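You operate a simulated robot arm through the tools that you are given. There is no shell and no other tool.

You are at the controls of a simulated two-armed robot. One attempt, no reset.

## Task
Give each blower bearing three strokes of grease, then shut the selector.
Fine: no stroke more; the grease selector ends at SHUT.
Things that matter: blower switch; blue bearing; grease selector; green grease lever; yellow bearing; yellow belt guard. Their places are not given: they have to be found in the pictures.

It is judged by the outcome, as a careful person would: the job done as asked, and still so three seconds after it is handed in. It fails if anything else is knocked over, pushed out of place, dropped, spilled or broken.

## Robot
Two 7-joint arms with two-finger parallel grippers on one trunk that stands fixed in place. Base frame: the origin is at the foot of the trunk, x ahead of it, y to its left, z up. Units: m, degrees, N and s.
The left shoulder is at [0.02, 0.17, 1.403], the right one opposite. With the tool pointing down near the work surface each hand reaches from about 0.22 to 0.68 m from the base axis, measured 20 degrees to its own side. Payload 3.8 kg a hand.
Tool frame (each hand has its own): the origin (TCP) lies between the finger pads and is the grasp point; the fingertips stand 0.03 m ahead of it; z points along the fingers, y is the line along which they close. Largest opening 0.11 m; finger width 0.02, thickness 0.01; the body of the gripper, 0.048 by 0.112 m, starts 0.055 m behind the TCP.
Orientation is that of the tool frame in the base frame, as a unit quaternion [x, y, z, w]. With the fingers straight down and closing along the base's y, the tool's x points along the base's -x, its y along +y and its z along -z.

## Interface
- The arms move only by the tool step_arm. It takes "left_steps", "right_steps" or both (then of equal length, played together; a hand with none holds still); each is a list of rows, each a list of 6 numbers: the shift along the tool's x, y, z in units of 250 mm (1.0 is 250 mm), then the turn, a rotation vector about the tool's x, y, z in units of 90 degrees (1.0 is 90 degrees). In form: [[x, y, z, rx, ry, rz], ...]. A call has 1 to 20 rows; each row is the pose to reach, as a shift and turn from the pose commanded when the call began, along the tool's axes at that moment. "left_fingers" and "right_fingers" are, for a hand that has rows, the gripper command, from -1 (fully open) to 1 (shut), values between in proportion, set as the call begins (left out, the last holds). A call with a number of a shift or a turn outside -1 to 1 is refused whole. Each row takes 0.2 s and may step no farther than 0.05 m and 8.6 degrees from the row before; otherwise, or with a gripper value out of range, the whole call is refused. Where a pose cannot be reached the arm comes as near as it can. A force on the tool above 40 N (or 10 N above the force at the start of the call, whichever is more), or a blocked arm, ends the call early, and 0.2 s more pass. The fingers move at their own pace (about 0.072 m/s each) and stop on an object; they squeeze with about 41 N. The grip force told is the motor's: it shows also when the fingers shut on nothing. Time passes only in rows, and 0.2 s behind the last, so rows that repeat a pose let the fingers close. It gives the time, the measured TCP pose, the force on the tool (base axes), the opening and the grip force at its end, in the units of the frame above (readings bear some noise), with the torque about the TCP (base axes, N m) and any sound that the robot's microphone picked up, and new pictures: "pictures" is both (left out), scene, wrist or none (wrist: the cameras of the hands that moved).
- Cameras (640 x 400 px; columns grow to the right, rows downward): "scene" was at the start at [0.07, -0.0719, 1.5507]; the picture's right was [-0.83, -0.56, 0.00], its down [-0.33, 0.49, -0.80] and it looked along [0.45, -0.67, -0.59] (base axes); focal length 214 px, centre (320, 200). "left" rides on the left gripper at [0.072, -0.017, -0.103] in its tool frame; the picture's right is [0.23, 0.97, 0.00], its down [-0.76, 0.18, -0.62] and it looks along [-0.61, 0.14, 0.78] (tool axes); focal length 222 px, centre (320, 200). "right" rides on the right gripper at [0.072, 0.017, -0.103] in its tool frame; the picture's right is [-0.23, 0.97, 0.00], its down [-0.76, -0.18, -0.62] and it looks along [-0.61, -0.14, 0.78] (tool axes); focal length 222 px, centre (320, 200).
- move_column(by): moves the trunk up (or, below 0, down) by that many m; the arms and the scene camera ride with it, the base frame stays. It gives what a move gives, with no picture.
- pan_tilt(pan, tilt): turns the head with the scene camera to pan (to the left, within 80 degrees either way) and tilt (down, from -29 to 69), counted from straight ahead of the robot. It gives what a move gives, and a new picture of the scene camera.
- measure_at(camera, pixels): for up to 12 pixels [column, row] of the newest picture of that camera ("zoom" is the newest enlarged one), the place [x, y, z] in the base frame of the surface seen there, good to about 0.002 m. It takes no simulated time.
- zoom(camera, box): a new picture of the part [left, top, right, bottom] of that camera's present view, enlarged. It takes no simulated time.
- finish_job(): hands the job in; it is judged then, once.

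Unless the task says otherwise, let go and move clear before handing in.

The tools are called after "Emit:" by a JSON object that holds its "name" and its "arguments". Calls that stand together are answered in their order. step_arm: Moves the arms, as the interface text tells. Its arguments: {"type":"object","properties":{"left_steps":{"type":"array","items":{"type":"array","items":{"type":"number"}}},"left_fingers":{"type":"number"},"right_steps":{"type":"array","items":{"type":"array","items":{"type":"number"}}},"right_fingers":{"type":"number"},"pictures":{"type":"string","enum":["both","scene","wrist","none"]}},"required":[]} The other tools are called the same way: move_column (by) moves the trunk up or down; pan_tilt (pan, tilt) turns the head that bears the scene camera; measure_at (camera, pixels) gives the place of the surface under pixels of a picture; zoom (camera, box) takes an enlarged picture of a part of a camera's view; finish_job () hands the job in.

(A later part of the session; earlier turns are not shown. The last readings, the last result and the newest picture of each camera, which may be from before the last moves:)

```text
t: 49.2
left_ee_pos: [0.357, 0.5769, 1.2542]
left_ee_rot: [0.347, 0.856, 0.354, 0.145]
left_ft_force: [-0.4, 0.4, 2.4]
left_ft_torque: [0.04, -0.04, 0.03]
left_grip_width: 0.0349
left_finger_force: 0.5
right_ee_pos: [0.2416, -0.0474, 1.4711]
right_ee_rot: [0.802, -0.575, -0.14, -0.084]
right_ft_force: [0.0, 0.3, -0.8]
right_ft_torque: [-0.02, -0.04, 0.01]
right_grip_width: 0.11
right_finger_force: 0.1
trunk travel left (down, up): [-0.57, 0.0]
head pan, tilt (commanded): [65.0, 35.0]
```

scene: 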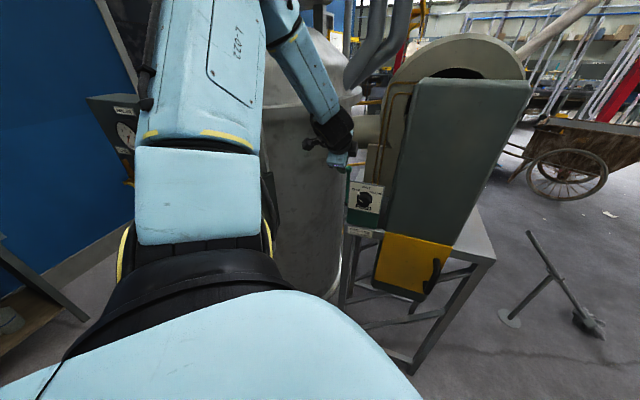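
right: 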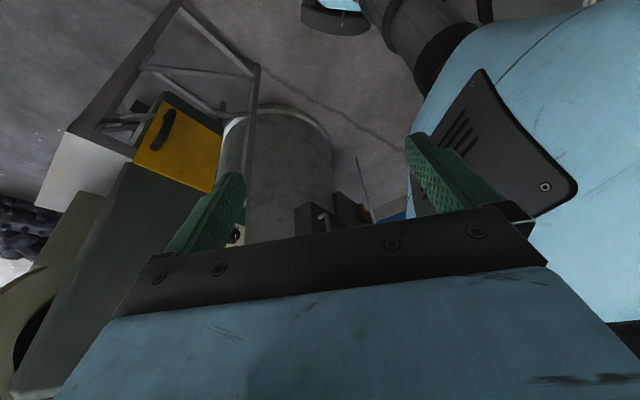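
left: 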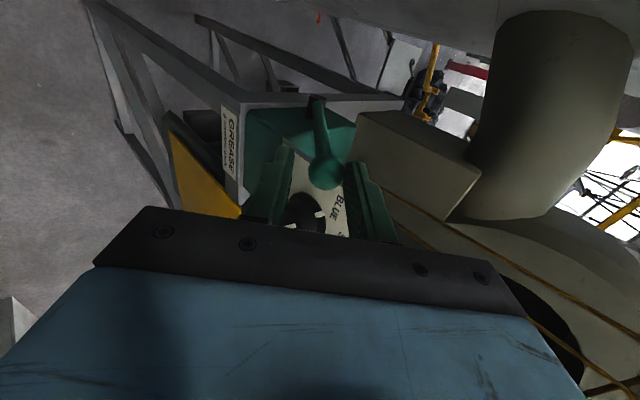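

Still following with about 2.4 N. I'll continue to 60° along the arc.

Emit:
{"name": "step_arm", "arguments": {"left_steps": [[0, -0.052, 0.0035, 0, 0, 0], [0, -0.1038, 0.009, 0, 0, 0], [0, -0.155, 0.021, 0, 0, 0], [0, -0.2045, 0.0357, 0, 0, 0]], "pictures": "wrist"}}

```text
t: 50.2
left_ee_pos: [0.3448, 0.5634, 1.2241]
left_ee_rot: [0.344, 0.849, 0.372, 0.151]
left_ft_force: [3.5, 5.7, 19.8]
left_ft_torque: [0.35, -0.44, 0.08]
left_grip_width: 0.0438
left_finger_force: 9.5
right_ee_pos: [0.2428, -0.047, 1.4717]
right_ee_rot: [0.801, -0.575, -0.141, -0.086]
right_ft_force: [-0.5, 0.3, 0.3]
right_ft_torque: [0.01, 0.02, -0.02]
right_grip_width: 0.1099
right_finger_force: 0.1
trunk travel left (down, up): [-0.57, 0.0]
head pan, tilt (commanded): [65.0, 35.0]
stopped in row 4 (left hand): the force on the tool passed its limit at 44 N (the readings are from after the stop); the commanded pose is now the measured one
```

left: 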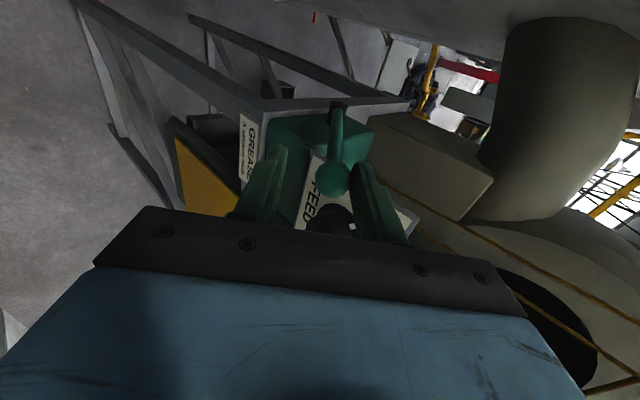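

The lever reached its end stop at about 50° (force 44 N ended the move). Now I'll swing it back up along the arc to the rest position.

Emit:
{"name": "step_arm", "arguments": {"left_steps": [[0, 0.07, -0.01, 0.003, 0, 0], [0, 0.139, -0.013, 0.006, 0, 0], [0, 0.191, -0.007, 0.01, 0, 0], [0, 0.242, 0.0004, 0.013, 0, 0], [0.001, 0.293, 0.016, 0.016, 0, 0], [0.002, 0.342, 0.0316, 0.02, 0, 0], [0.003, 0.389, 0.055, 0.023, 0, 0], [0.004, 0.435, 0.0796, 0.026, 0, 0], [0.005, 0.477, 0.11, 0.026, 0, 0], [0.005, 0.518, 0.143, 0.026, 0, 0]], "pictures": "wrist"}}

Emit:
{"name": "zoom", "arguments": {"camera": "left", "box": [200, 60, 440, 220]}}

```text
t: 52.4
left_ee_pos: [0.4221, 0.6448, 1.2906]
left_ee_rot: [0.348, 0.859, 0.349, 0.14]
left_ft_force: [-0.6, -0.8, -0.7]
left_ft_torque: [-0.01, 0.08, 0.01]
left_grip_width: 0.0343
left_finger_force: 0.2
right_ee_pos: [0.2416, -0.0468, 1.47]
right_ee_rot: [0.801, -0.576, -0.14, -0.083]
right_ft_force: [0.1, -0.1, 0.1]
right_ft_torque: [0.03, -0.01, 0.05]
right_grip_width: 0.11
right_finger_force: 0.0
trunk travel left (down, up): [-0.57, 0.0]
head pan, tilt (commanded): [65.0, 35.0]
```

left: 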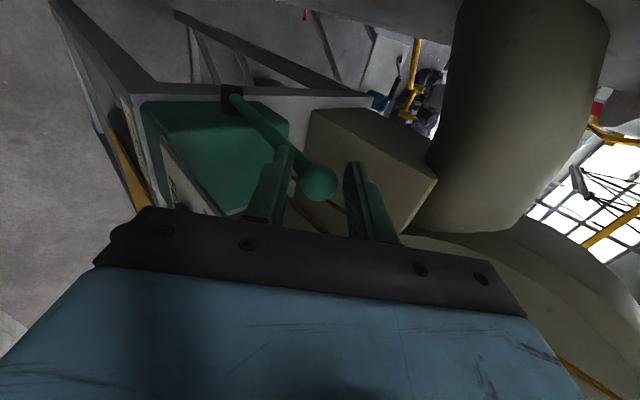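

```text
2.50 times, centred on (320, 140) of left
```

zoom: 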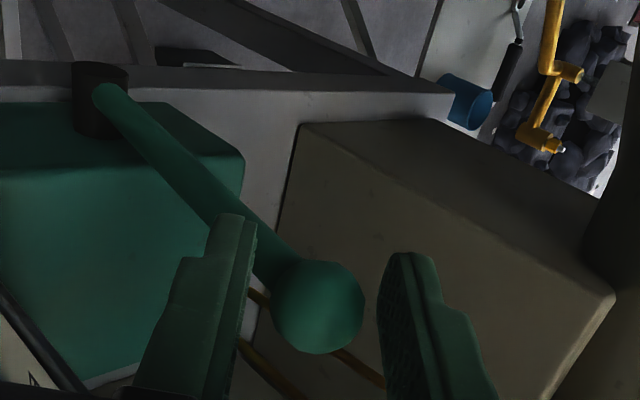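

The lever followed back up. I'll measure the ball to confirm it is fully at rest.

Emit:
{"name": "measure_at", "arguments": {"camera": "left", "pixels": [[319, 182], [317, 180], [300, 155], [265, 120], [236, 100]]}}

```text
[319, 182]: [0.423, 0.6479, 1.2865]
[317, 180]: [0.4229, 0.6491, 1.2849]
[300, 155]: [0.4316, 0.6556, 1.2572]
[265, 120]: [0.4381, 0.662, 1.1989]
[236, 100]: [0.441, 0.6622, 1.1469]
```

The ball is back at its rest place and centred in the cage with slack on both sides, so it returns on its own; that's stroke 1 on BLUE. Now I'll do the second full stroke: down to about 54° and back up in one motion.

Emit:
{"name": "step_arm", "arguments": {"left_steps": [[0, -0.0586, -0.0435, 0, 0, 0], [0, -0.1221, -0.0796, 0, 0, 0], [0, -0.1895, -0.1077, 0, 0, 0], [0, -0.2598, -0.1273, 0, 0, 0], [0, -0.3319, -0.1382, 0, 0, 0], [0, -0.405, -0.1403, 0, 0, 0], [0, -0.4673, -0.1349, 0, 0, 0], [0, -0.5084, -0.1277, 0, 0, 0], [0, -0.5288, -0.1231, 0, 0, 0], [0, -0.5288, -0.1231, 0, 0, 0]], "pictures": "wrist"}}

Emit:
{"name": "zoom", "arguments": {"camera": "left", "box": [200, 60, 440, 240]}}

```text
t: 54.6
left_ee_pos: [0.3402, 0.5617, 1.2222]
left_ee_rot: [0.347, 0.857, 0.353, 0.142]
left_ft_force: [6.2, 11.4, 30.7]
left_ft_torque: [0.5, -0.79, 0.09]
left_grip_width: 0.0496
left_finger_force: 15.3
right_ee_pos: [0.2426, -0.0482, 1.4714]
right_ee_rot: [0.801, -0.575, -0.14, -0.086]
right_ft_force: [0.2, -0.5, 1.1]
right_ft_torque: [0.0, -0.03, 0.0]
right_grip_width: 0.1099
right_finger_force: 0.0
trunk travel left (down, up): [-0.57, 0.0]
head pan, tilt (commanded): [65.0, 35.0]
```

left: 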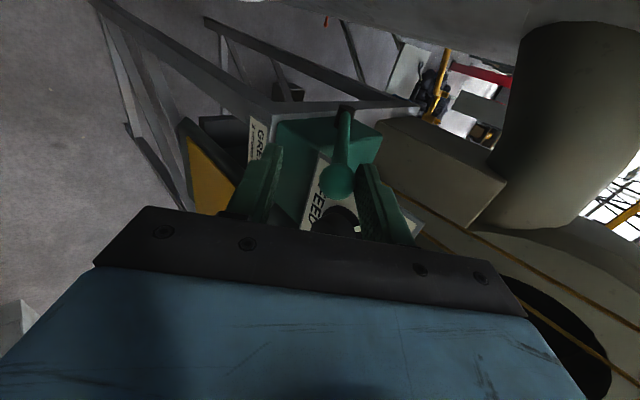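

```text
2.22 times, centred on (320, 150) of left
```

zoom: 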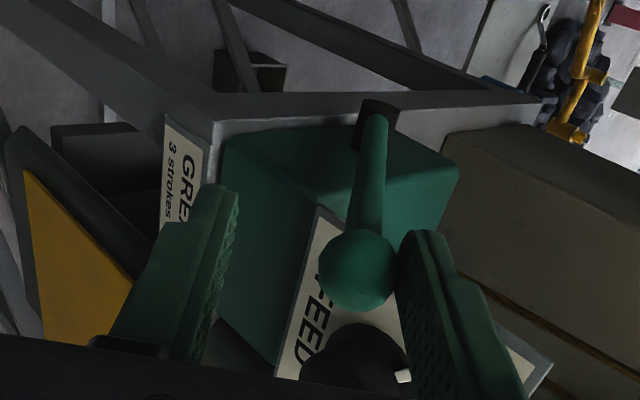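

The lever is on its end stop (about 33 N). I'll measure the stop angle, then swing it back up.

Emit:
{"name": "measure_at", "arguments": {"camera": "left", "pixels": [[336, 182], [343, 150], [345, 125], [348, 112]]}}

Emit:
{"name": "step_arm", "arguments": {"left_steps": [[0, 0.0415, -0.0076, 0, 0, 0], [0, 0.0822, -0.0143, 0, 0, 0], [0, 0.124, -0.0172, 0, 0, 0], [0, 0.1656, -0.0171, 0, 0, 0], [0, 0.207, -0.0135, 0, 0, 0], [0, 0.2486, -0.0082, 0, 0, 0], [0, 0.29, 0.001, 0, 0, 0], [0, 0.3294, 0.0121, 0, 0, 0], [0, 0.368, 0.027, 0, 0, 0], [0, 0.4067, 0.0435, 0, 0, 0], [0, 0.44, 0.062, 0, 0, 0], [0, 0.4702, 0.0796, 0, 0, 0], [0, 0.5, 0.101, 0, 0, 0], [0, 0.5288, 0.1231, 0, 0, 0], [0, 0.5288, 0.1231, 0, 0, 0]], "pictures": "wrist"}}

```text
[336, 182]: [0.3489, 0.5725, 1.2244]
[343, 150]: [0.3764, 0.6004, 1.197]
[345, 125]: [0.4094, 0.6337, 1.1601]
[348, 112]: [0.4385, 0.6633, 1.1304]
```

```text
t: 57.8
left_ee_pos: [0.4211, 0.645, 1.2891]
left_ee_rot: [0.348, 0.859, 0.348, 0.141]
left_ft_force: [-1.3, -1.0, 0.7]
left_ft_torque: [-0.04, 0.03, -0.01]
left_grip_width: 0.0349
left_finger_force: 0.7
right_ee_pos: [0.2422, -0.0469, 1.471]
right_ee_rot: [0.801, -0.576, -0.14, -0.084]
right_ft_force: [-0.1, 0.2, -0.2]
right_ft_torque: [-0.01, -0.01, 0.0]
right_grip_width: 0.1098
right_finger_force: 0.1
trunk travel left (down, up): [-0.57, 0.0]
head pan, tilt (commanded): [65.0, 35.0]
```

left: 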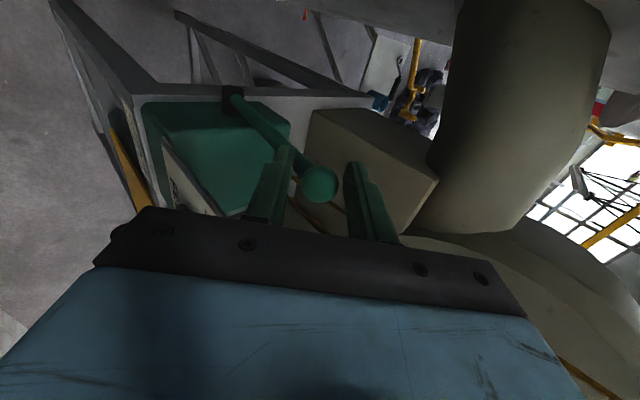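

Stop is at about 51° and the lever is back up again: stroke 2 done. I'll verify the rest position once more and then do stroke 3.

Emit:
{"name": "measure_at", "arguments": {"camera": "left", "pixels": [[319, 183], [300, 157], [265, 121]]}}

Emit:
{"name": "step_arm", "arguments": {"left_steps": [[0, -0.0586, -0.0435, 0, 0, 0], [0, -0.1221, -0.0796, 0, 0, 0], [0, -0.1895, -0.1077, 0, 0, 0], [0, -0.2598, -0.1273, 0, 0, 0], [0, -0.3319, -0.1382, 0, 0, 0], [0, -0.405, -0.1403, 0, 0, 0], [0, -0.4673, -0.1349, 0, 0, 0], [0, -0.5084, -0.1277, 0, 0, 0], [0, -0.522, -0.125, 0, 0, 0], [0, -0.522, -0.125, 0, 0, 0]], "pictures": "wrist"}}

```text
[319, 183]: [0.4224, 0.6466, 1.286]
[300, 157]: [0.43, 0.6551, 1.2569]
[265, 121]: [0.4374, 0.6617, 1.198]
```

```text
t: 60.0
left_ee_pos: [0.344, 0.5626, 1.2248]
left_ee_rot: [0.347, 0.857, 0.352, 0.144]
left_ft_force: [6.9, 8.7, 27.1]
left_ft_torque: [0.46, -0.58, 0.1]
left_grip_width: 0.047
left_finger_force: 13.4
right_ee_pos: [0.2423, -0.0484, 1.4706]
right_ee_rot: [0.802, -0.574, -0.14, -0.085]
right_ft_force: [-0.2, 1.1, -0.7]
right_ft_torque: [0.0, 0.01, 0.01]
right_grip_width: 0.1098
right_finger_force: 0.0
trunk travel left (down, up): [-0.57, 0.0]
head pan, tilt (commanded): [65.0, 35.0]
```

left: 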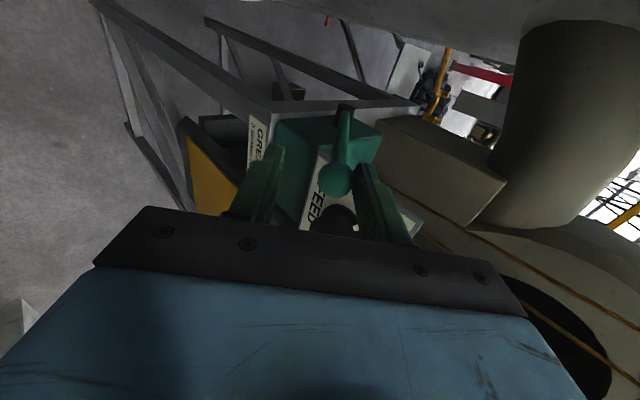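

At the end stop again. I'll swing the lever back up to complete stroke 3.

Emit:
{"name": "step_arm", "arguments": {"left_steps": [[0, 0.0347, -0.0057, 0, 0, 0], [0, 0.0754, -0.0124, 0, 0, 0], [0, 0.117, -0.0153, 0, 0, 0], [0, 0.1588, -0.0152, 0, 0, 0], [0, 0.2, -0.0116, 0, 0, 0], [0, 0.2418, -0.0063, 0, 0, 0], [0, 0.283, 0.003, 0, 0, 0], [0, 0.3226, 0.014, 0, 0, 0], [0, 0.361, 0.029, 0, 0, 0], [0, 0.4, 0.0454, 0, 0, 0], [0, 0.433, 0.064, 0, 0, 0], [0, 0.4634, 0.0815, 0, 0, 0], [0, 0.493, 0.103, 0, 0, 0], [0, 0.522, 0.125, 0, 0, 0], [0, 0.522, 0.125, 0, 0, 0]], "pictures": "wrist"}}

Emit:
{"name": "measure_at", "arguments": {"camera": "left", "pixels": [[319, 183], [300, 157], [265, 121]]}}

```text
t: 63.2
left_ee_pos: [0.4231, 0.6459, 1.2895]
left_ee_rot: [0.348, 0.859, 0.349, 0.142]
left_ft_force: [-1.7, -0.6, 0.5]
left_ft_torque: [-0.02, 0.03, 0.01]
left_grip_width: 0.0344
left_finger_force: 0.8
right_ee_pos: [0.2416, -0.0463, 1.4704]
right_ee_rot: [0.801, -0.575, -0.14, -0.085]
right_ft_force: [-0.5, 0.6, 0.1]
right_ft_torque: [0.01, 0.01, -0.02]
right_grip_width: 0.11
right_finger_force: 0.1
trunk travel left (down, up): [-0.57, 0.0]
head pan, tilt (commanded): [65.0, 35.0]
```

left: 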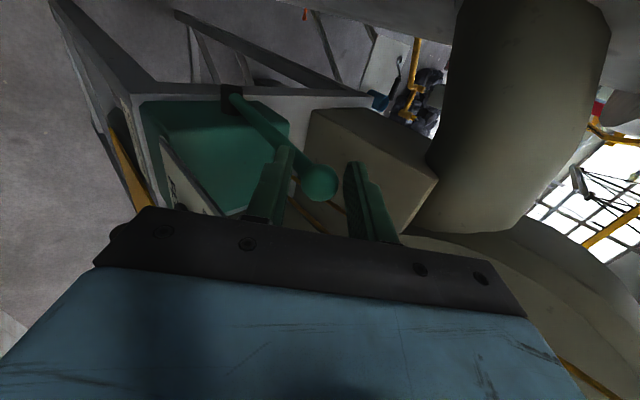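

```text
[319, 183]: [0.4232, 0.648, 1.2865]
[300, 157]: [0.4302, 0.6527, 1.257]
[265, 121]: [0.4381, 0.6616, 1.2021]
```

Three full strokes are done on BLUE and the lever is at rest. I'll open the fingers and back the hand straight off the lever.

Emit:
{"name": "step_arm", "arguments": {"left_steps": [[0, 0, 0, 0, 0, 0], [0, 0, 0, 0, 0, 0], [0, 0, -0.077, 0, 0, 0], [0, 0, -0.154, 0, 0, 0], [0, 0, -0.231, 0, 0, 0], [0, 0, -0.308, 0, 0, 0], [0, 0, -0.36, 0, 0, 0]], "left_fingers": -0.09, "pictures": "wrist"}}

Emit:
{"name": "zoom", "arguments": {"camera": "left", "box": [180, 40, 400, 220]}}

Emit:
{"name": "measure_at", "arguments": {"camera": "left", "pixels": [[318, 118], [300, 105]]}}

```text
t: 64.8
left_ee_pos: [0.3776, 0.5992, 1.3546]
left_ee_rot: [0.348, 0.859, 0.349, 0.141]
left_ft_force: [-0.2, -0.3, -0.1]
left_ft_torque: [0.02, 0.03, 0.01]
left_grip_width: 0.0601
left_finger_force: 0.1
right_ee_pos: [0.2428, -0.048, 1.4707]
right_ee_rot: [0.801, -0.576, -0.141, -0.086]
right_ft_force: [0.1, 0.9, 0.2]
right_ft_torque: [-0.03, 0.05, -0.01]
right_grip_width: 0.1101
right_finger_force: 0.0
trunk travel left (down, up): [-0.57, 0.0]
head pan, tilt (commanded): [65.0, 35.0]
```

left: 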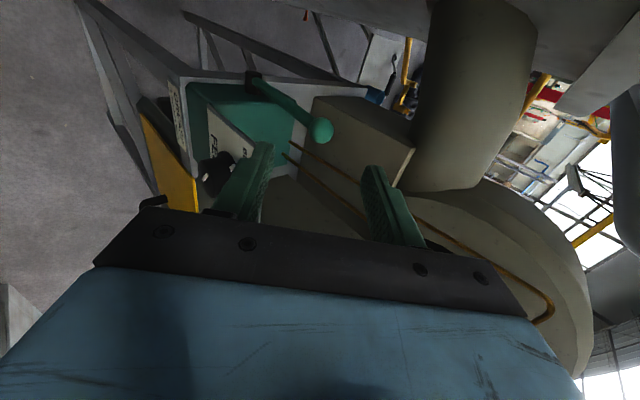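

```text
2.22 times, centred on (290, 130) of left
```

zoom: 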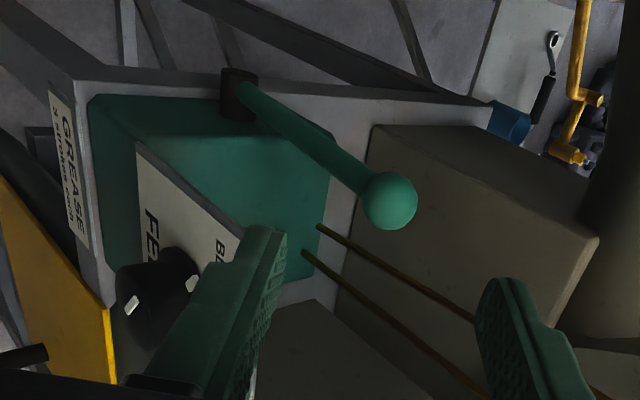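

```text
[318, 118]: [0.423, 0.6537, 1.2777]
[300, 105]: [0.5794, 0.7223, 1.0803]
```

The lever rests in its original place. Next I'll roll the hand back and move over to above the front of the knob.

Emit:
{"name": "step_arm", "arguments": {"left_steps": [[-0.023, -0.019, -0.026, -0.0116, -0.0119, -0.0826], [-0.046, -0.039, -0.052, -0.0232, -0.0238, -0.1652], [-0.069, -0.058, -0.079, -0.0349, -0.0357, -0.2478], [-0.092, -0.078, -0.105, -0.0465, -0.0475, -0.3303], [-0.115, -0.097, -0.131, -0.0581, -0.0594, -0.4129], [-0.138, -0.117, -0.157, -0.0697, -0.0713, -0.4955], [-0.161, -0.136, -0.183, -0.0813, -0.0832, -0.5781], [-0.184, -0.155, -0.209, -0.0929, -0.0951, -0.6607], [-0.207, -0.175, -0.236, -0.1046, -0.107, -0.7433], [-0.23, -0.194, -0.262, -0.1162, -0.1188, -0.8258], [-0.253, -0.214, -0.288, -0.1278, -0.1307, -0.9084], [-0.276, -0.233, -0.314, -0.1394, -0.1426, -0.991]], "left_fingers": -0.27, "pictures": "wrist"}}

```text
t: 67.4
left_ee_pos: [0.36, 0.4827, 1.369]
left_ee_rot: [-0.336, 0.796, 0.195, 0.463]
left_ft_force: [-0.1, 0.1, -0.8]
left_ft_torque: [0.0, 0.0, -0.01]
left_grip_width: 0.07
left_finger_force: 0.1
right_ee_pos: [0.2432, -0.0467, 1.4706]
right_ee_rot: [0.801, -0.575, -0.14, -0.084]
right_ft_force: [-0.4, 0.0, 0.1]
right_ft_torque: [0.01, 0.04, -0.02]
right_grip_width: 0.1099
right_finger_force: 0.1
trunk travel left (down, up): [-0.57, 0.0]
head pan, tilt (commanded): [65.0, 35.0]
```

left: 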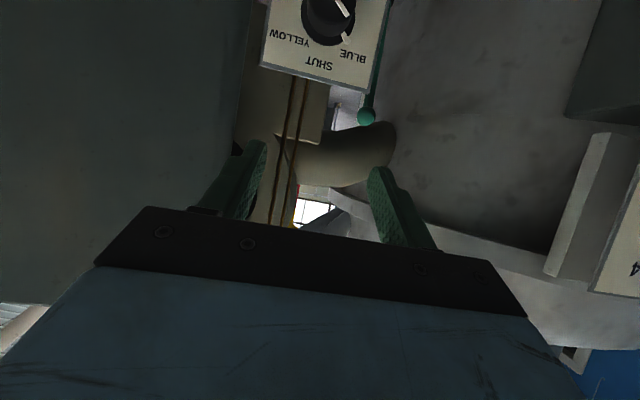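

Selector still at BLUE (345,35). I'll descend to the pre-grasp pose before the knob, then test in free space that a +50° clockwise turn is reachable.

Emit:
{"name": "step_arm", "arguments": {"left_steps": [[0.091, -0.009, 0.062, 0, 0, 0], [0.183, -0.019, 0.124, 0, 0, 0], [0.274, -0.028, 0.187, 0, 0, 0], [0.366, -0.038, 0.249, 0, 0, 0], [0.457, -0.047, 0.311, 0, 0, 0]], "pictures": "none"}}

Emit:
{"name": "step_arm", "arguments": {"left_steps": [[0.0004, -0.0074, 0.0002, -0.0392, 0, 0.069], [0.0016, -0.0146, 0.0009, -0.0785, 0, 0.138], [0.0036, -0.0216, 0.002, -0.1178, 0, 0.207], [0.0063, -0.0283, 0.0036, -0.157, 0, 0.276], [0.0097, -0.0346, 0.0055, -0.1963, 0, 0.3449], [0.0137, -0.0403, 0.0078, -0.2356, 0, 0.414], [0.0184, -0.0454, 0.0105, -0.2748, 0, 0.483]], "pictures": "wrist"}}

```text
t: 68.6
left_ee_pos: [0.3785, 0.4839, 1.2281]
left_ee_rot: [-0.334, 0.798, 0.195, 0.463]
left_ft_force: [1.3, -0.8, 0.3]
left_ft_torque: [0.0, 0.03, 0.02]
left_grip_width: 0.0701
left_finger_force: 0.2
right_ee_pos: [0.2459, -0.0469, 1.4699]
right_ee_rot: [0.801, -0.576, -0.142, -0.085]
right_ft_force: [-0.3, 0.5, -0.2]
right_ft_torque: [0.04, 0.02, 0.04]
right_grip_width: 0.1102
right_finger_force: 0.0
trunk travel left (down, up): [-0.57, 0.0]
head pan, tilt (commanded): [65.0, 35.0]
```

```text
t: 70.2
left_ee_pos: [0.3844, 0.4746, 1.2251]
left_ee_rot: [-0.107, 0.804, 0.515, 0.276]
left_ft_force: [0.3, 0.1, -0.5]
left_ft_torque: [0.0, 0.03, -0.02]
left_grip_width: 0.0696
left_finger_force: 0.0
right_ee_pos: [0.2426, -0.0474, 1.4714]
right_ee_rot: [0.801, -0.575, -0.141, -0.084]
right_ft_force: [-0.2, 0.2, -0.2]
right_ft_torque: [0.01, -0.03, 0.0]
right_grip_width: 0.1102
right_finger_force: 0.0
trunk travel left (down, up): [-0.57, 0.0]
head pan, tilt (commanded): [65.0, 35.0]
```

left: 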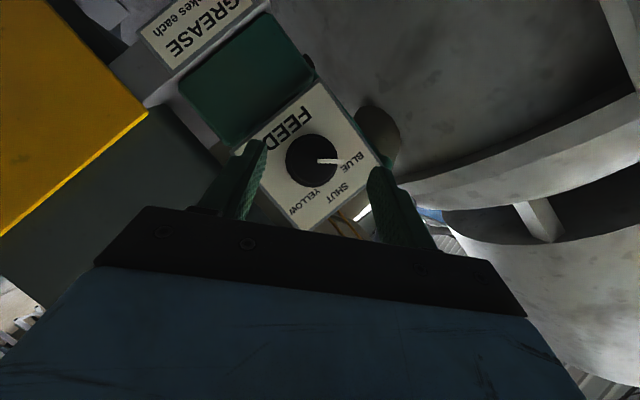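

θ=+50° is reachable. I'll rotate back to the neutral roll, then advance onto the knob.

Emit:
{"name": "step_arm", "arguments": {"left_steps": [[0.0004, 0.0074, 0.0002, 0.0392, 0, -0.069], [0.0016, 0.0146, 0.0009, 0.0785, 0, -0.138], [0.0036, 0.0216, 0.002, 0.1178, 0, -0.207], [0.0063, 0.0283, 0.0036, 0.157, 0, -0.276], [0.0097, 0.0346, 0.0055, 0.1963, 0, -0.3449], [0.0137, 0.0403, 0.0078, 0.2356, 0, -0.414], [0.0184, 0.0454, 0.0105, 0.2748, 0, -0.483]], "pictures": "none"}}

Emit:
{"name": "step_arm", "arguments": {"left_steps": [[-0.031, 0.001, 0.048, 0, 0, 0], [-0.062, 0.002, 0.097, 0, 0, 0], [-0.093, 0.002, 0.145, 0, 0, 0], [-0.124, 0.003, 0.193, 0, 0, 0]], "pictures": "wrist"}}

```text
t: 71.8
left_ee_pos: [0.3778, 0.4802, 1.2324]
left_ee_rot: [-0.334, 0.797, 0.195, 0.463]
left_ft_force: [-0.2, 0.2, 0.7]
left_ft_torque: [0.02, 0.02, 0.05]
left_grip_width: 0.0701
left_finger_force: 0.1
right_ee_pos: [0.2433, -0.0509, 1.4695]
right_ee_rot: [0.801, -0.575, -0.142, -0.085]
right_ft_force: [-0.1, -0.1, 0.4]
right_ft_torque: [0.06, 0.02, -0.01]
right_grip_width: 0.11
right_finger_force: 0.1
trunk travel left (down, up): [-0.57, 0.0]
head pan, tilt (commanded): [65.0, 35.0]
```

```text
t: 72.8
left_ee_pos: [0.4168, 0.5231, 1.2339]
left_ee_rot: [-0.336, 0.797, 0.196, 0.463]
left_ft_force: [0.3, -0.8, 0.2]
left_ft_torque: [0.02, -0.01, 0.0]
left_grip_width: 0.07
left_finger_force: 0.0
right_ee_pos: [0.2433, -0.0468, 1.4709]
right_ee_rot: [0.801, -0.575, -0.141, -0.084]
right_ft_force: [-0.3, -0.1, -0.4]
right_ft_torque: [0.01, 0.04, 0.0]
right_grip_width: 0.1103
right_finger_force: 0.1
trunk travel left (down, up): [-0.57, 0.0]
head pan, tilt (commanded): [65.0, 35.0]
```

left: 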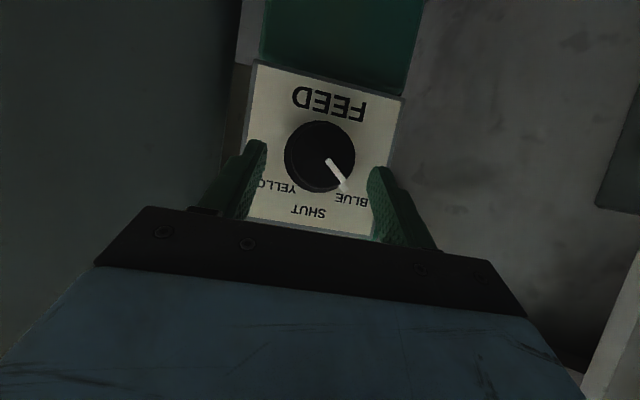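

The fingers straddle the knob properly. I'll close on it and turn 50° clockwise (BLUE to about SHUT), the first half of the way to YELLOW.

Emit:
{"name": "step_arm", "arguments": {"left_steps": [[0, 0, 0, 0, 0, 0], [0, 0, 0, 0, 0, 0], [0, 0, 0, 0, 0, 0], [0.0004, -0.008, 0.0002, -0.0392, 0, 0.069], [0.0017, -0.0158, 0.001, -0.0785, 0, 0.138], [0.0039, -0.0233, 0.0022, -0.1178, 0, 0.207], [0.0068, -0.0306, 0.0039, -0.157, 0, 0.276], [0.0105, -0.0374, 0.0059, -0.1963, 0, 0.3449], [0.0148, -0.0435, 0.0084, -0.2356, 0, 0.414], [0.0199, -0.049, 0.0113, -0.2748, 0, 0.483]], "left_fingers": 1, "pictures": "wrist"}}

```text
t: 75.0
left_ee_pos: [0.4264, 0.5143, 1.2278]
left_ee_rot: [-0.105, 0.807, 0.512, 0.276]
left_ft_force: [7.5, -8.7, -15.0]
left_ft_torque: [-0.15, -0.43, -0.76]
left_grip_width: 0.0412
left_finger_force: 45.0
right_ee_pos: [0.2437, -0.0477, 1.4705]
right_ee_rot: [0.801, -0.575, -0.141, -0.085]
right_ft_force: [-0.4, -0.2, -0.2]
right_ft_torque: [-0.02, -0.04, 0.0]
right_grip_width: 0.1098
right_finger_force: 0.0
trunk travel left (down, up): [-0.57, 0.0]
head pan, tilt (commanded): [65.0, 35.0]
```

left: 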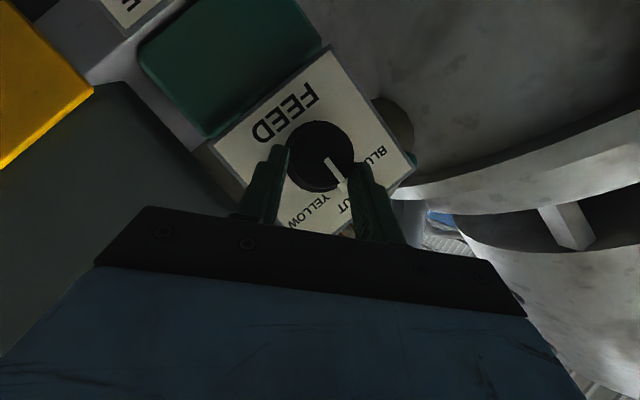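

The pointer is now near SHUT. I'll open the fingers in place, rotate the hand back 50° around the knob, ready to regrip.

Emit:
{"name": "step_arm", "arguments": {"left_steps": [[0, 0, 0, 0, 0, 0], [0, 0, 0, 0, 0, 0], [0, 0, 0, 0, 0, 0], [0.0004, 0.008, 0.0002, 0.0392, 0, -0.069], [0.0017, 0.0158, 0.001, 0.0785, 0, -0.138], [0.0039, 0.0233, 0.0022, 0.1178, 0, -0.207], [0.0068, 0.0306, 0.0039, 0.157, 0, -0.276], [0.0105, 0.0374, 0.0059, 0.1963, 0, -0.3449], [0.0148, 0.0435, 0.0084, 0.2356, 0, -0.414], [0.0199, 0.049, 0.0113, 0.2748, 0, -0.483]], "left_fingers": -0.27, "pictures": "wrist"}}

Emit:
{"name": "zoom", "arguments": {"camera": "left", "box": [230, 40, 430, 230]}}

```text
t: 77.2
left_ee_pos: [0.4174, 0.521, 1.2356]
left_ee_rot: [-0.335, 0.797, 0.195, 0.463]
left_ft_force: [0.5, -0.5, 1.0]
left_ft_torque: [0.0, -0.02, 0.05]
left_grip_width: 0.07
left_finger_force: 0.1
right_ee_pos: [0.2442, -0.0489, 1.4704]
right_ee_rot: [0.801, -0.575, -0.142, -0.085]
right_ft_force: [1.3, -0.6, 0.0]
right_ft_torque: [0.06, 0.01, -0.02]
right_grip_width: 0.1102
right_finger_force: 0.0
trunk travel left (down, up): [-0.57, 0.0]
head pan, tilt (commanded): [65.0, 35.0]
```

left: 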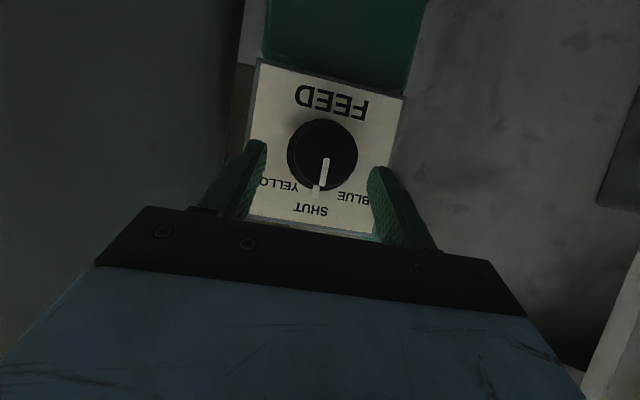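

```text
2.11 times, centred on (330, 135) of left
```

zoom: 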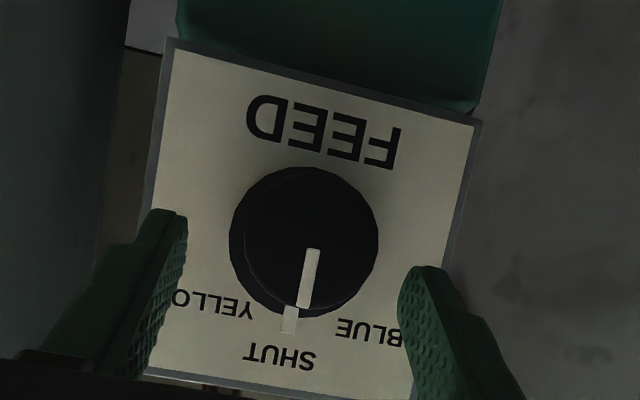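

The pointer is back on SHUT. I'll close again and turn another 50° clockwise to YELLOW.

Emit:
{"name": "step_arm", "arguments": {"left_steps": [[0.01, 0, 0.006, 0, 0, 0], [0.01, 0, 0.006, 0, 0, 0], [0.01, 0, 0.006, 0, 0, 0], [0.0104, -0.008, 0.006, -0.0392, 0, 0.069], [0.0117, -0.0158, 0.007, -0.0785, 0, 0.138], [0.0139, -0.0233, 0.008, -0.1178, 0, 0.207], [0.0168, -0.0306, 0.0095, -0.157, 0, 0.276], [0.02, -0.0374, 0.0115, -0.1963, 0, 0.3449], [0.024, -0.0435, 0.0135, -0.2356, 0, 0.414], [0.029, -0.049, 0.0165, -0.2803, 0, 0.4925]], "left_fingers": 1, "pictures": "wrist"}}

Emit:
{"name": "step_arm", "arguments": {"left_steps": [[0, 0, 0, 0, 0, 0], [0, 0, 0, 0, 0, 0], [0, 0, 0, 0, 0, 0]], "left_fingers": -0.27, "pictures": "wrist"}}

Emit:
{"name": "zoom", "arguments": {"camera": "left", "box": [220, 40, 430, 240]}}

```text
t: 79.4
left_ee_pos: [0.4254, 0.5157, 1.2253]
left_ee_rot: [-0.102, 0.804, 0.518, 0.273]
left_ft_force: [2.6, -5.6, -4.8]
left_ft_torque: [-0.27, -0.35, -0.31]
left_grip_width: 0.0412
left_finger_force: 44.8
right_ee_pos: [0.2435, -0.0462, 1.4707]
right_ee_rot: [0.801, -0.575, -0.141, -0.084]
right_ft_force: [0.1, -0.7, -0.2]
right_ft_torque: [0.0, -0.01, 0.02]
right_grip_width: 0.1101
right_finger_force: 0.0
trunk travel left (down, up): [-0.57, 0.0]
head pan, tilt (commanded): [65.0, 35.0]
```

left: 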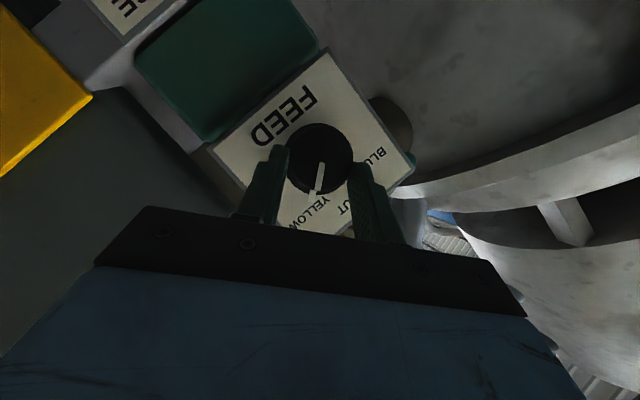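

```text
t: 80.2
left_ee_pos: [0.4238, 0.5151, 1.226]
left_ee_rot: [-0.103, 0.803, 0.519, 0.274]
left_ft_force: [0.3, -0.1, 1.0]
left_ft_torque: [0.01, 0.02, 0.01]
left_grip_width: 0.0697
left_finger_force: 0.0
right_ee_pos: [0.2416, -0.0471, 1.4711]
right_ee_rot: [0.801, -0.575, -0.141, -0.086]
right_ft_force: [-0.3, -0.4, -0.2]
right_ft_torque: [0.02, 0.01, 0.03]
right_grip_width: 0.1102
right_finger_force: 0.0
trunk travel left (down, up): [-0.57, 0.0]
head pan, tilt (commanded): [65.0, 35.0]
```

left: 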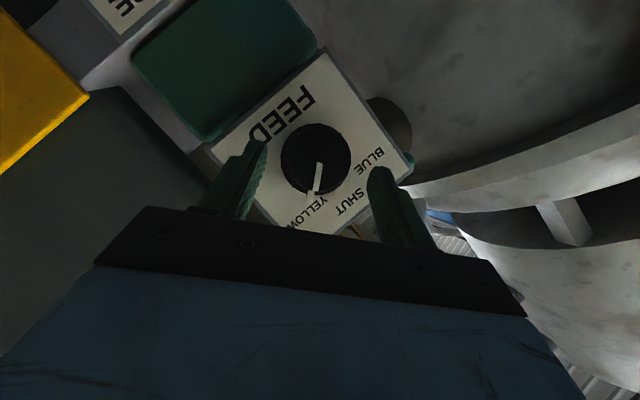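

```text
2.00 times, centred on (325, 140) of left
```

zoom: 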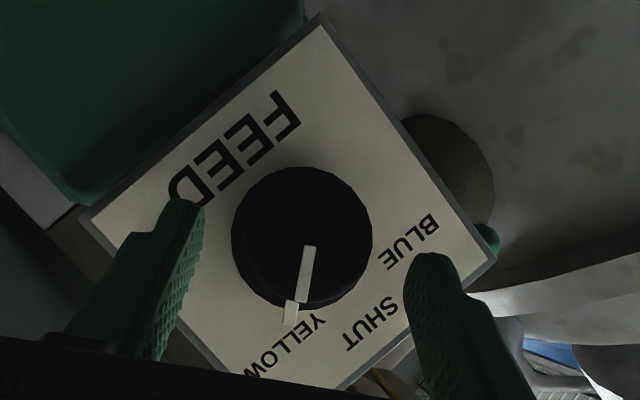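

The tab (291,312) now points at YELLOW (285,345). I'll measure the exact angle.

Emit:
{"name": "measure_at", "arguments": {"camera": "zoom", "pixels": [[291, 312], [289, 320], [292, 305], [285, 345], [371, 322], [410, 243], [309, 252], [302, 295]]}}

```text
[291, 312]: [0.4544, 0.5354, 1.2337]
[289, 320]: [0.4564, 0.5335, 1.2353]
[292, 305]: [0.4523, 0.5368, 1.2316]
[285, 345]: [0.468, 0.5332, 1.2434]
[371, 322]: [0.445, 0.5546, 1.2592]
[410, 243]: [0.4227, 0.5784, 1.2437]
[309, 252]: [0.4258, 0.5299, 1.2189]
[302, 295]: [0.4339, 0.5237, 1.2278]
```

The tab is at about 49° right, matching YELLOW. I'll back off the knob, rise above the panel, then roll over to the lever approach pose.

Emit:
{"name": "step_arm", "arguments": {"left_steps": [[0.04, 0, -0.07, 0, 0, 0], [0.079, 0, -0.139, 0, 0, 0], [0.119, 0, -0.209, 0, 0, 0], [0.048, 0.101, -0.2495, 0, 0, 0], [-0.023, 0.202, -0.29, 0, 0, 0], [-0.094, 0.303, -0.3305, 0, 0, 0], [-0.165, 0.404, -0.371, 0, 0, 0]], "pictures": "wrist"}}

```text
t: 81.8
left_ee_pos: [0.3814, 0.4729, 1.3571]
left_ee_rot: [-0.104, 0.803, 0.519, 0.273]
left_ft_force: [-1.1, -0.2, 0.6]
left_ft_torque: [-0.03, -0.02, -0.02]
left_grip_width: 0.07
left_finger_force: 0.1
right_ee_pos: [0.2416, -0.0475, 1.4718]
right_ee_rot: [0.802, -0.575, -0.14, -0.086]
right_ft_force: [0.5, 0.0, 0.7]
right_ft_torque: [-0.02, -0.01, 0.02]
right_grip_width: 0.1101
right_finger_force: 0.1
trunk travel left (down, up): [-0.57, 0.0]
head pan, tilt (commanded): [65.0, 35.0]
```

left: 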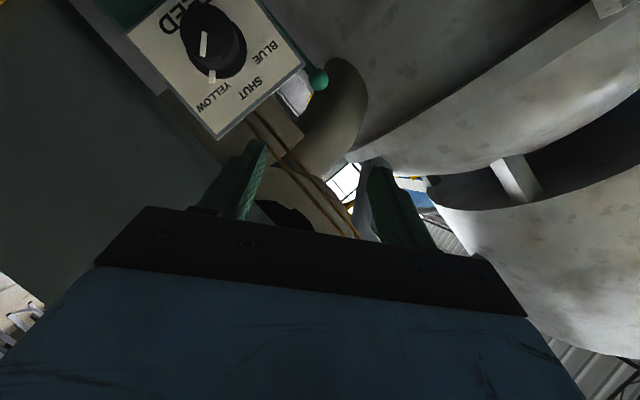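

The pointer clearly reads YELLOW (210,75). Now I'll roll and shift left to the lever approach pose.

Emit:
{"name": "step_arm", "arguments": {"left_steps": [[0.01, 0.028, 0.056, 0.0458, -0.0157, 0.0649], [0.02, 0.057, 0.112, 0.0916, -0.0313, 0.1298], [0.029, 0.085, 0.168, 0.1373, -0.047, 0.1947], [0.039, 0.114, 0.224, 0.1831, -0.0627, 0.2596], [0.049, 0.142, 0.28, 0.2289, -0.0783, 0.3244], [0.059, 0.17, 0.336, 0.2747, -0.094, 0.3893], [0.068, 0.199, 0.392, 0.3204, -0.1096, 0.4542], [0.078, 0.227, 0.448, 0.3662, -0.1253, 0.5191]], "left_fingers": -0.09, "pictures": "wrist"}}

```text
t: 83.6
left_ee_pos: [0.3778, 0.6007, 1.3552]
left_ee_rot: [0.349, 0.859, 0.347, 0.141]
left_ft_force: [-0.3, 0.4, 0.5]
left_ft_torque: [-0.02, 0.0, -0.05]
left_grip_width: 0.06
left_finger_force: 0.1
right_ee_pos: [0.2424, -0.0471, 1.4715]
right_ee_rot: [0.801, -0.575, -0.14, -0.084]
right_ft_force: [-0.3, 0.3, -0.1]
right_ft_torque: [-0.07, 0.0, 0.03]
right_grip_width: 0.11
right_finger_force: 0.1
trunk travel left (down, up): [-0.57, 0.0]
head pan, tilt (commanded): [65.0, 35.0]
```

left: 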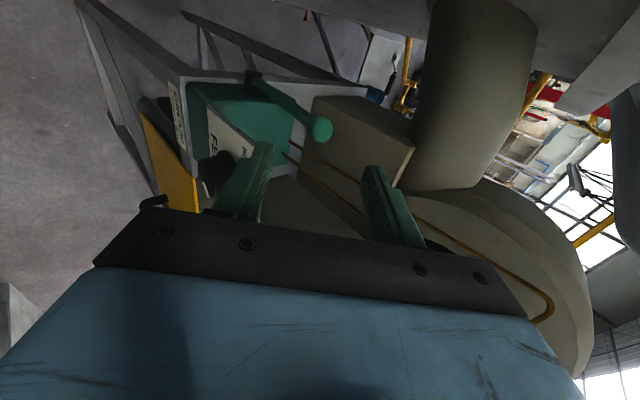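

Same pose as before, lever at rest (320,130). I'll advance 9 cm, then cage the ball.

Emit:
{"name": "step_arm", "arguments": {"left_steps": [[0, 0, 0.072, 0, 0, 0], [0, 0, 0.144, 0, 0, 0], [0, 0, 0.216, 0, 0, 0], [0, 0, 0.288, 0, 0, 0], [0, 0, 0.36, 0, 0, 0]], "pictures": "none"}}

Emit:
{"name": "step_arm", "arguments": {"left_steps": [[0, 0, 0, 0, 0, 0], [0, 0, 0, 0, 0, 0]], "left_fingers": 0.38, "pictures": "wrist"}}

Emit:
{"name": "measure_at", "arguments": {"camera": "left", "pixels": [[319, 182], [300, 157], [265, 121]]}}

```text
t: 84.8
left_ee_pos: [0.4219, 0.6455, 1.2907]
left_ee_rot: [0.348, 0.859, 0.35, 0.14]
left_ft_force: [-0.3, -0.5, -0.7]
left_ft_torque: [0.02, 0.05, 0.01]
left_grip_width: 0.0601
left_finger_force: 0.1
right_ee_pos: [0.2426, -0.046, 1.4706]
right_ee_rot: [0.802, -0.575, -0.14, -0.084]
right_ft_force: [-0.7, 0.3, -0.1]
right_ft_torque: [0.03, -0.02, -0.02]
right_grip_width: 0.11
right_finger_force: 0.0
trunk travel left (down, up): [-0.57, 0.0]
head pan, tilt (commanded): [65.0, 35.0]
```

```text
t: 85.4
left_ee_pos: [0.4205, 0.6441, 1.2906]
left_ee_rot: [0.347, 0.859, 0.349, 0.14]
left_ft_force: [-0.3, -0.4, 0.9]
left_ft_torque: [0.0, 0.03, -0.04]
left_grip_width: 0.0341
left_finger_force: 0.0
right_ee_pos: [0.2423, -0.0464, 1.4714]
right_ee_rot: [0.802, -0.575, -0.141, -0.084]
right_ft_force: [0.5, -0.4, 0.1]
right_ft_torque: [-0.02, 0.03, 0.02]
right_grip_width: 0.1099
right_finger_force: 0.0
trunk travel left (down, up): [-0.57, 0.0]
head pan, tilt (commanded): [65.0, 35.0]
```

left: 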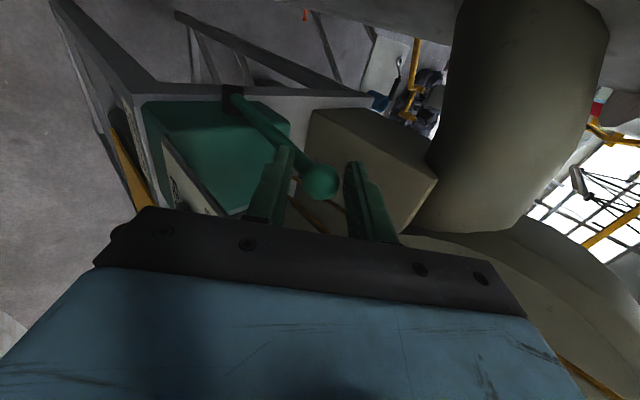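

```text
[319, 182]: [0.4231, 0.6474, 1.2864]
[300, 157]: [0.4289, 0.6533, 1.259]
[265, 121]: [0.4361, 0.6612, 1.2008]
```

Caged as before with the lever at rest. First YELLOW stroke: down to the stop and back up in one motion.

Emit:
{"name": "step_arm", "arguments": {"left_steps": [[0, -0.0586, -0.0435, 0, 0, 0], [0, -0.1221, -0.0796, 0, 0, 0], [0, -0.1895, -0.1077, 0, 0, 0], [0, -0.2598, -0.1273, 0, 0, 0], [0, -0.3319, -0.1382, 0, 0, 0], [0, -0.405, -0.1403, 0, 0, 0], [0, -0.4673, -0.1349, 0, 0, 0], [0, -0.5084, -0.1277, 0, 0, 0], [0, -0.522, -0.125, 0, 0, 0], [0, -0.522, -0.125, 0, 0, 0], [0, -0.4466, -0.1374, 0, 0, 0], [0, -0.3632, -0.1402, 0, 0, 0], [0, -0.2802, -0.1313, 0, 0, 0], [0, -0.1994, -0.111, 0, 0, 0], [0, -0.1221, -0.0796, 0, 0, 0], [0, -0.0586, -0.0435, 0, 0, 0], [0, 0, 0, 0, 0, 0], [0, 0, 0, 0, 0, 0]], "pictures": "wrist"}}

Emit:
{"name": "measure_at", "arguments": {"camera": "left", "pixels": [[319, 182], [300, 157], [265, 121]]}}

```text
t: 89.2
left_ee_pos: [0.4223, 0.6439, 1.2906]
left_ee_rot: [0.348, 0.859, 0.348, 0.14]
left_ft_force: [-1.0, 0.1, -0.2]
left_ft_torque: [-0.02, -0.01, 0.01]
left_grip_width: 0.0344
left_finger_force: 0.1
right_ee_pos: [0.2421, -0.0469, 1.4721]
right_ee_rot: [0.801, -0.575, -0.14, -0.085]
right_ft_force: [-0.8, 0.7, -0.3]
right_ft_torque: [0.04, -0.02, -0.01]
right_grip_width: 0.1099
right_finger_force: 0.1
trunk travel left (down, up): [-0.57, 0.0]
head pan, tilt (commanded): [65.0, 35.0]
```

left: 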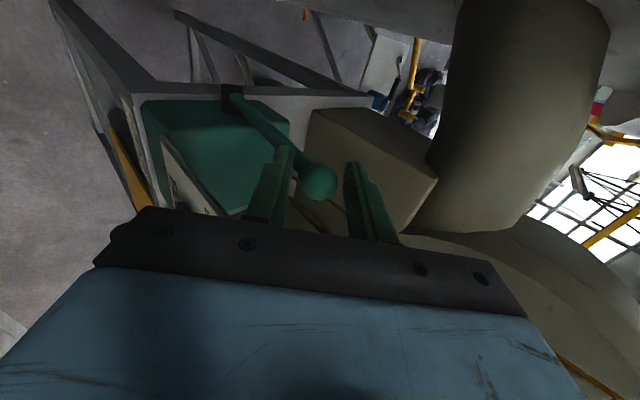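

```text
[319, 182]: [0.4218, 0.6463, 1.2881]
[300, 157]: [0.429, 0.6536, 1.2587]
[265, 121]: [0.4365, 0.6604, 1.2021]
```

Stroke 1 on YELLOW is complete and the lever is back at rest. Stroke 2 now.

Emit:
{"name": "step_arm", "arguments": {"left_steps": [[0, -0.0586, -0.0435, 0, 0, 0], [0, -0.1221, -0.0796, 0, 0, 0], [0, -0.1895, -0.1077, 0, 0, 0], [0, -0.2598, -0.1273, 0, 0, 0], [0, -0.3319, -0.1382, 0, 0, 0], [0, -0.405, -0.1403, 0, 0, 0], [0, -0.4673, -0.1349, 0, 0, 0], [0, -0.5084, -0.1277, 0, 0, 0], [0, -0.522, -0.125, 0, 0, 0], [0, -0.522, -0.125, 0, 0, 0], [0, -0.4466, -0.1374, 0, 0, 0], [0, -0.3632, -0.1402, 0, 0, 0], [0, -0.2802, -0.1313, 0, 0, 0], [0, -0.1994, -0.111, 0, 0, 0], [0, -0.1221, -0.0796, 0, 0, 0], [0, -0.0586, -0.0435, 0, 0, 0], [0, 0, 0, 0, 0, 0], [0, 0, 0, 0, 0, 0]], "pictures": "wrist"}}

Emit:
{"name": "measure_at", "arguments": {"camera": "left", "pixels": [[319, 182], [300, 157], [265, 121]]}}

```text
t: 93.0
left_ee_pos: [0.4225, 0.6447, 1.2907]
left_ee_rot: [0.348, 0.859, 0.348, 0.14]
left_ft_force: [0.0, -0.8, -0.1]
left_ft_torque: [-0.03, 0.01, -0.01]
left_grip_width: 0.0344
left_finger_force: 0.6
right_ee_pos: [0.2418, -0.0463, 1.4716]
right_ee_rot: [0.801, -0.576, -0.14, -0.085]
right_ft_force: [0.2, 0.8, -0.3]
right_ft_torque: [-0.01, 0.01, 0.02]
right_grip_width: 0.1101
right_finger_force: 0.1
trunk travel left (down, up): [-0.57, 0.0]
head pan, tilt (commanded): [65.0, 35.0]
```

left: 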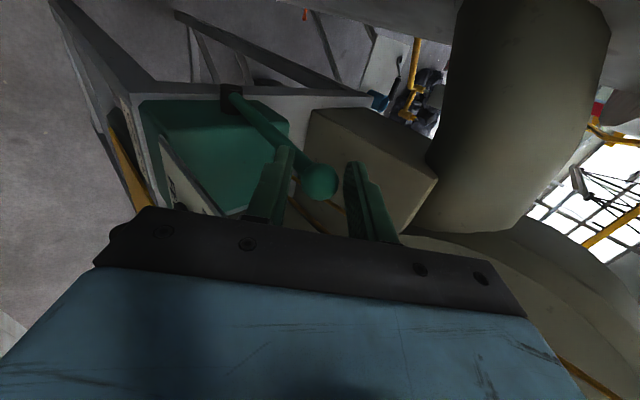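

```text
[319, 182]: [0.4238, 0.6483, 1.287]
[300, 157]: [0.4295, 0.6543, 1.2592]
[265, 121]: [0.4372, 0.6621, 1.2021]
```

Stroke 2 is complete and the lever is at rest again. Third and last YELLOW stroke now.

Emit:
{"name": "step_arm", "arguments": {"left_steps": [[0, -0.0586, -0.0435, 0, 0, 0], [0, -0.1221, -0.0796, 0, 0, 0], [0, -0.1895, -0.1077, 0, 0, 0], [0, -0.2598, -0.1273, 0, 0, 0], [0, -0.3319, -0.1382, 0, 0, 0], [0, -0.405, -0.1403, 0, 0, 0], [0, -0.4673, -0.1349, 0, 0, 0], [0, -0.5084, -0.1277, 0, 0, 0], [0, -0.522, -0.125, 0, 0, 0], [0, -0.522, -0.125, 0, 0, 0], [0, -0.4466, -0.1374, 0, 0, 0], [0, -0.3632, -0.1402, 0, 0, 0], [0, -0.2802, -0.1313, 0, 0, 0], [0, -0.1994, -0.111, 0, 0, 0], [0, -0.1221, -0.0796, 0, 0, 0], [0, -0.0586, -0.0435, 0, 0, 0], [0, 0, 0, 0, 0, 0], [0, 0, 0, 0, 0, 0]], "pictures": "wrist"}}

Emit:
{"name": "measure_at", "arguments": {"camera": "left", "pixels": [[319, 182], [300, 157], [265, 121]]}}

```text
t: 96.8
left_ee_pos: [0.4217, 0.6445, 1.29]
left_ee_rot: [0.348, 0.859, 0.349, 0.14]
left_ft_force: [-0.3, -0.4, 0.0]
left_ft_torque: [-0.05, 0.02, -0.01]
left_grip_width: 0.0345
left_finger_force: 0.1
right_ee_pos: [0.2405, -0.0467, 1.4708]
right_ee_rot: [0.801, -0.576, -0.14, -0.085]
right_ft_force: [-0.8, -0.1, 0.7]
right_ft_torque: [0.0, 0.0, 0.0]
right_grip_width: 0.11
right_finger_force: 0.0
trunk travel left (down, up): [-0.57, 0.0]
head pan, tilt (commanded): [65.0, 35.0]
```

left: 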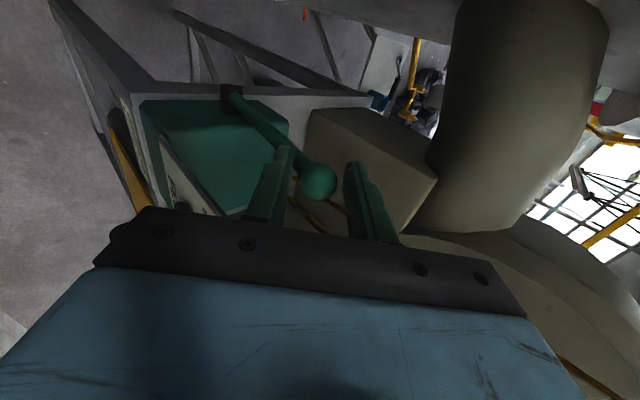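

```text
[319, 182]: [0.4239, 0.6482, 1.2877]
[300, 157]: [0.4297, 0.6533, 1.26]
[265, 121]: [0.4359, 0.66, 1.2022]
```

All six strokes are done. I'll open the fingers and back off the lever, then travel back above the knob with the roll set for a counter-clockwise turn.

Emit:
{"name": "step_arm", "arguments": {"left_steps": [[0, 0, 0, 0, 0, 0], [0, 0, 0, 0, 0, 0], [0, 0, -0.072, 0, 0, 0], [0, 0, -0.144, 0, 0, 0], [0, 0, -0.216, 0, 0, 0], [0, 0, -0.288, 0, 0, 0], [0, 0, -0.36, 0, 0, 0]], "left_fingers": -0.09, "pictures": "wrist"}}

Emit:
{"name": "step_arm", "arguments": {"left_steps": [[-0.045, -0.031, -0.032, -0.0458, 0.0157, -0.0649], [-0.091, -0.062, -0.064, -0.0916, 0.0313, -0.1298], [-0.137, -0.093, -0.095, -0.1373, 0.047, -0.1947], [-0.182, -0.125, -0.127, -0.1831, 0.0627, -0.2596], [-0.228, -0.156, -0.159, -0.2289, 0.0783, -0.3244], [-0.273, -0.187, -0.191, -0.2747, 0.094, -0.3893], [-0.319, -0.218, -0.222, -0.3204, 0.1096, -0.4542], [-0.364, -0.249, -0.254, -0.3662, 0.1253, -0.5191]], "left_fingers": -0.27, "pictures": "wrist"}}

```text
t: 98.4
left_ee_pos: [0.377, 0.5976, 1.3561]
left_ee_rot: [0.348, 0.859, 0.349, 0.141]
left_ft_force: [0.9, 0.3, 0.2]
left_ft_torque: [0.0, 0.0, 0.02]
left_grip_width: 0.06
left_finger_force: 0.2
right_ee_pos: [0.2423, -0.0472, 1.471]
right_ee_rot: [0.801, -0.575, -0.141, -0.085]
right_ft_force: [0.5, 0.2, 1.0]
right_ft_torque: [-0.01, -0.02, 0.01]
right_grip_width: 0.1099
right_finger_force: 0.0
trunk travel left (down, up): [-0.57, 0.0]
head pan, tilt (commanded): [65.0, 35.0]
```

left: 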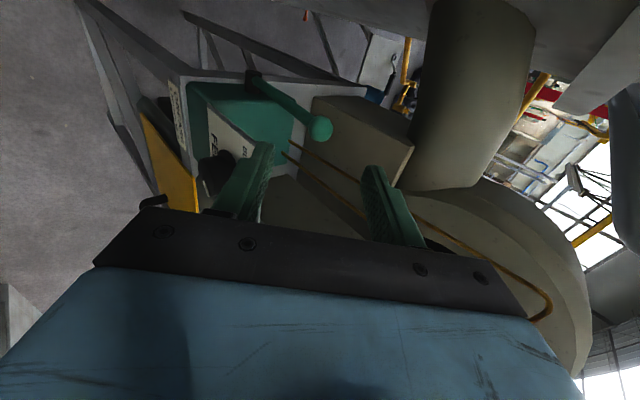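

```text
t: 100.2
left_ee_pos: [0.3825, 0.4713, 1.3578]
left_ee_rot: [-0.103, 0.803, 0.519, 0.274]
left_ft_force: [-0.5, -0.1, -0.2]
left_ft_torque: [0.02, 0.01, 0.0]
left_grip_width: 0.07
left_finger_force: 0.1
right_ee_pos: [0.2427, -0.0479, 1.4709]
right_ee_rot: [0.802, -0.575, -0.141, -0.085]
right_ft_force: [0.6, -0.1, -0.6]
right_ft_torque: [0.01, 0.05, -0.02]
right_grip_width: 0.1098
right_finger_force: 0.0
trunk travel left (down, up): [-0.57, 0.0]
head pan, tilt (commanded): [65.0, 35.0]
```

left: 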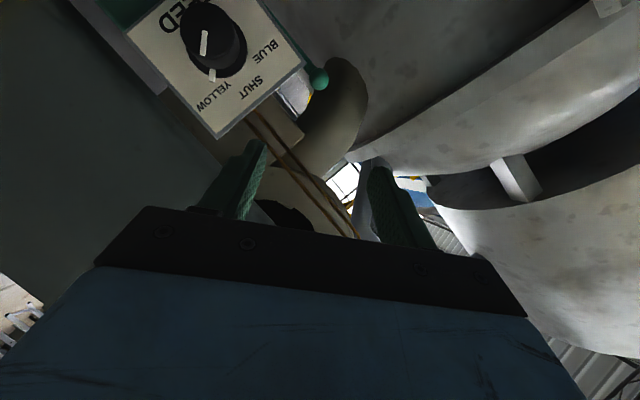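

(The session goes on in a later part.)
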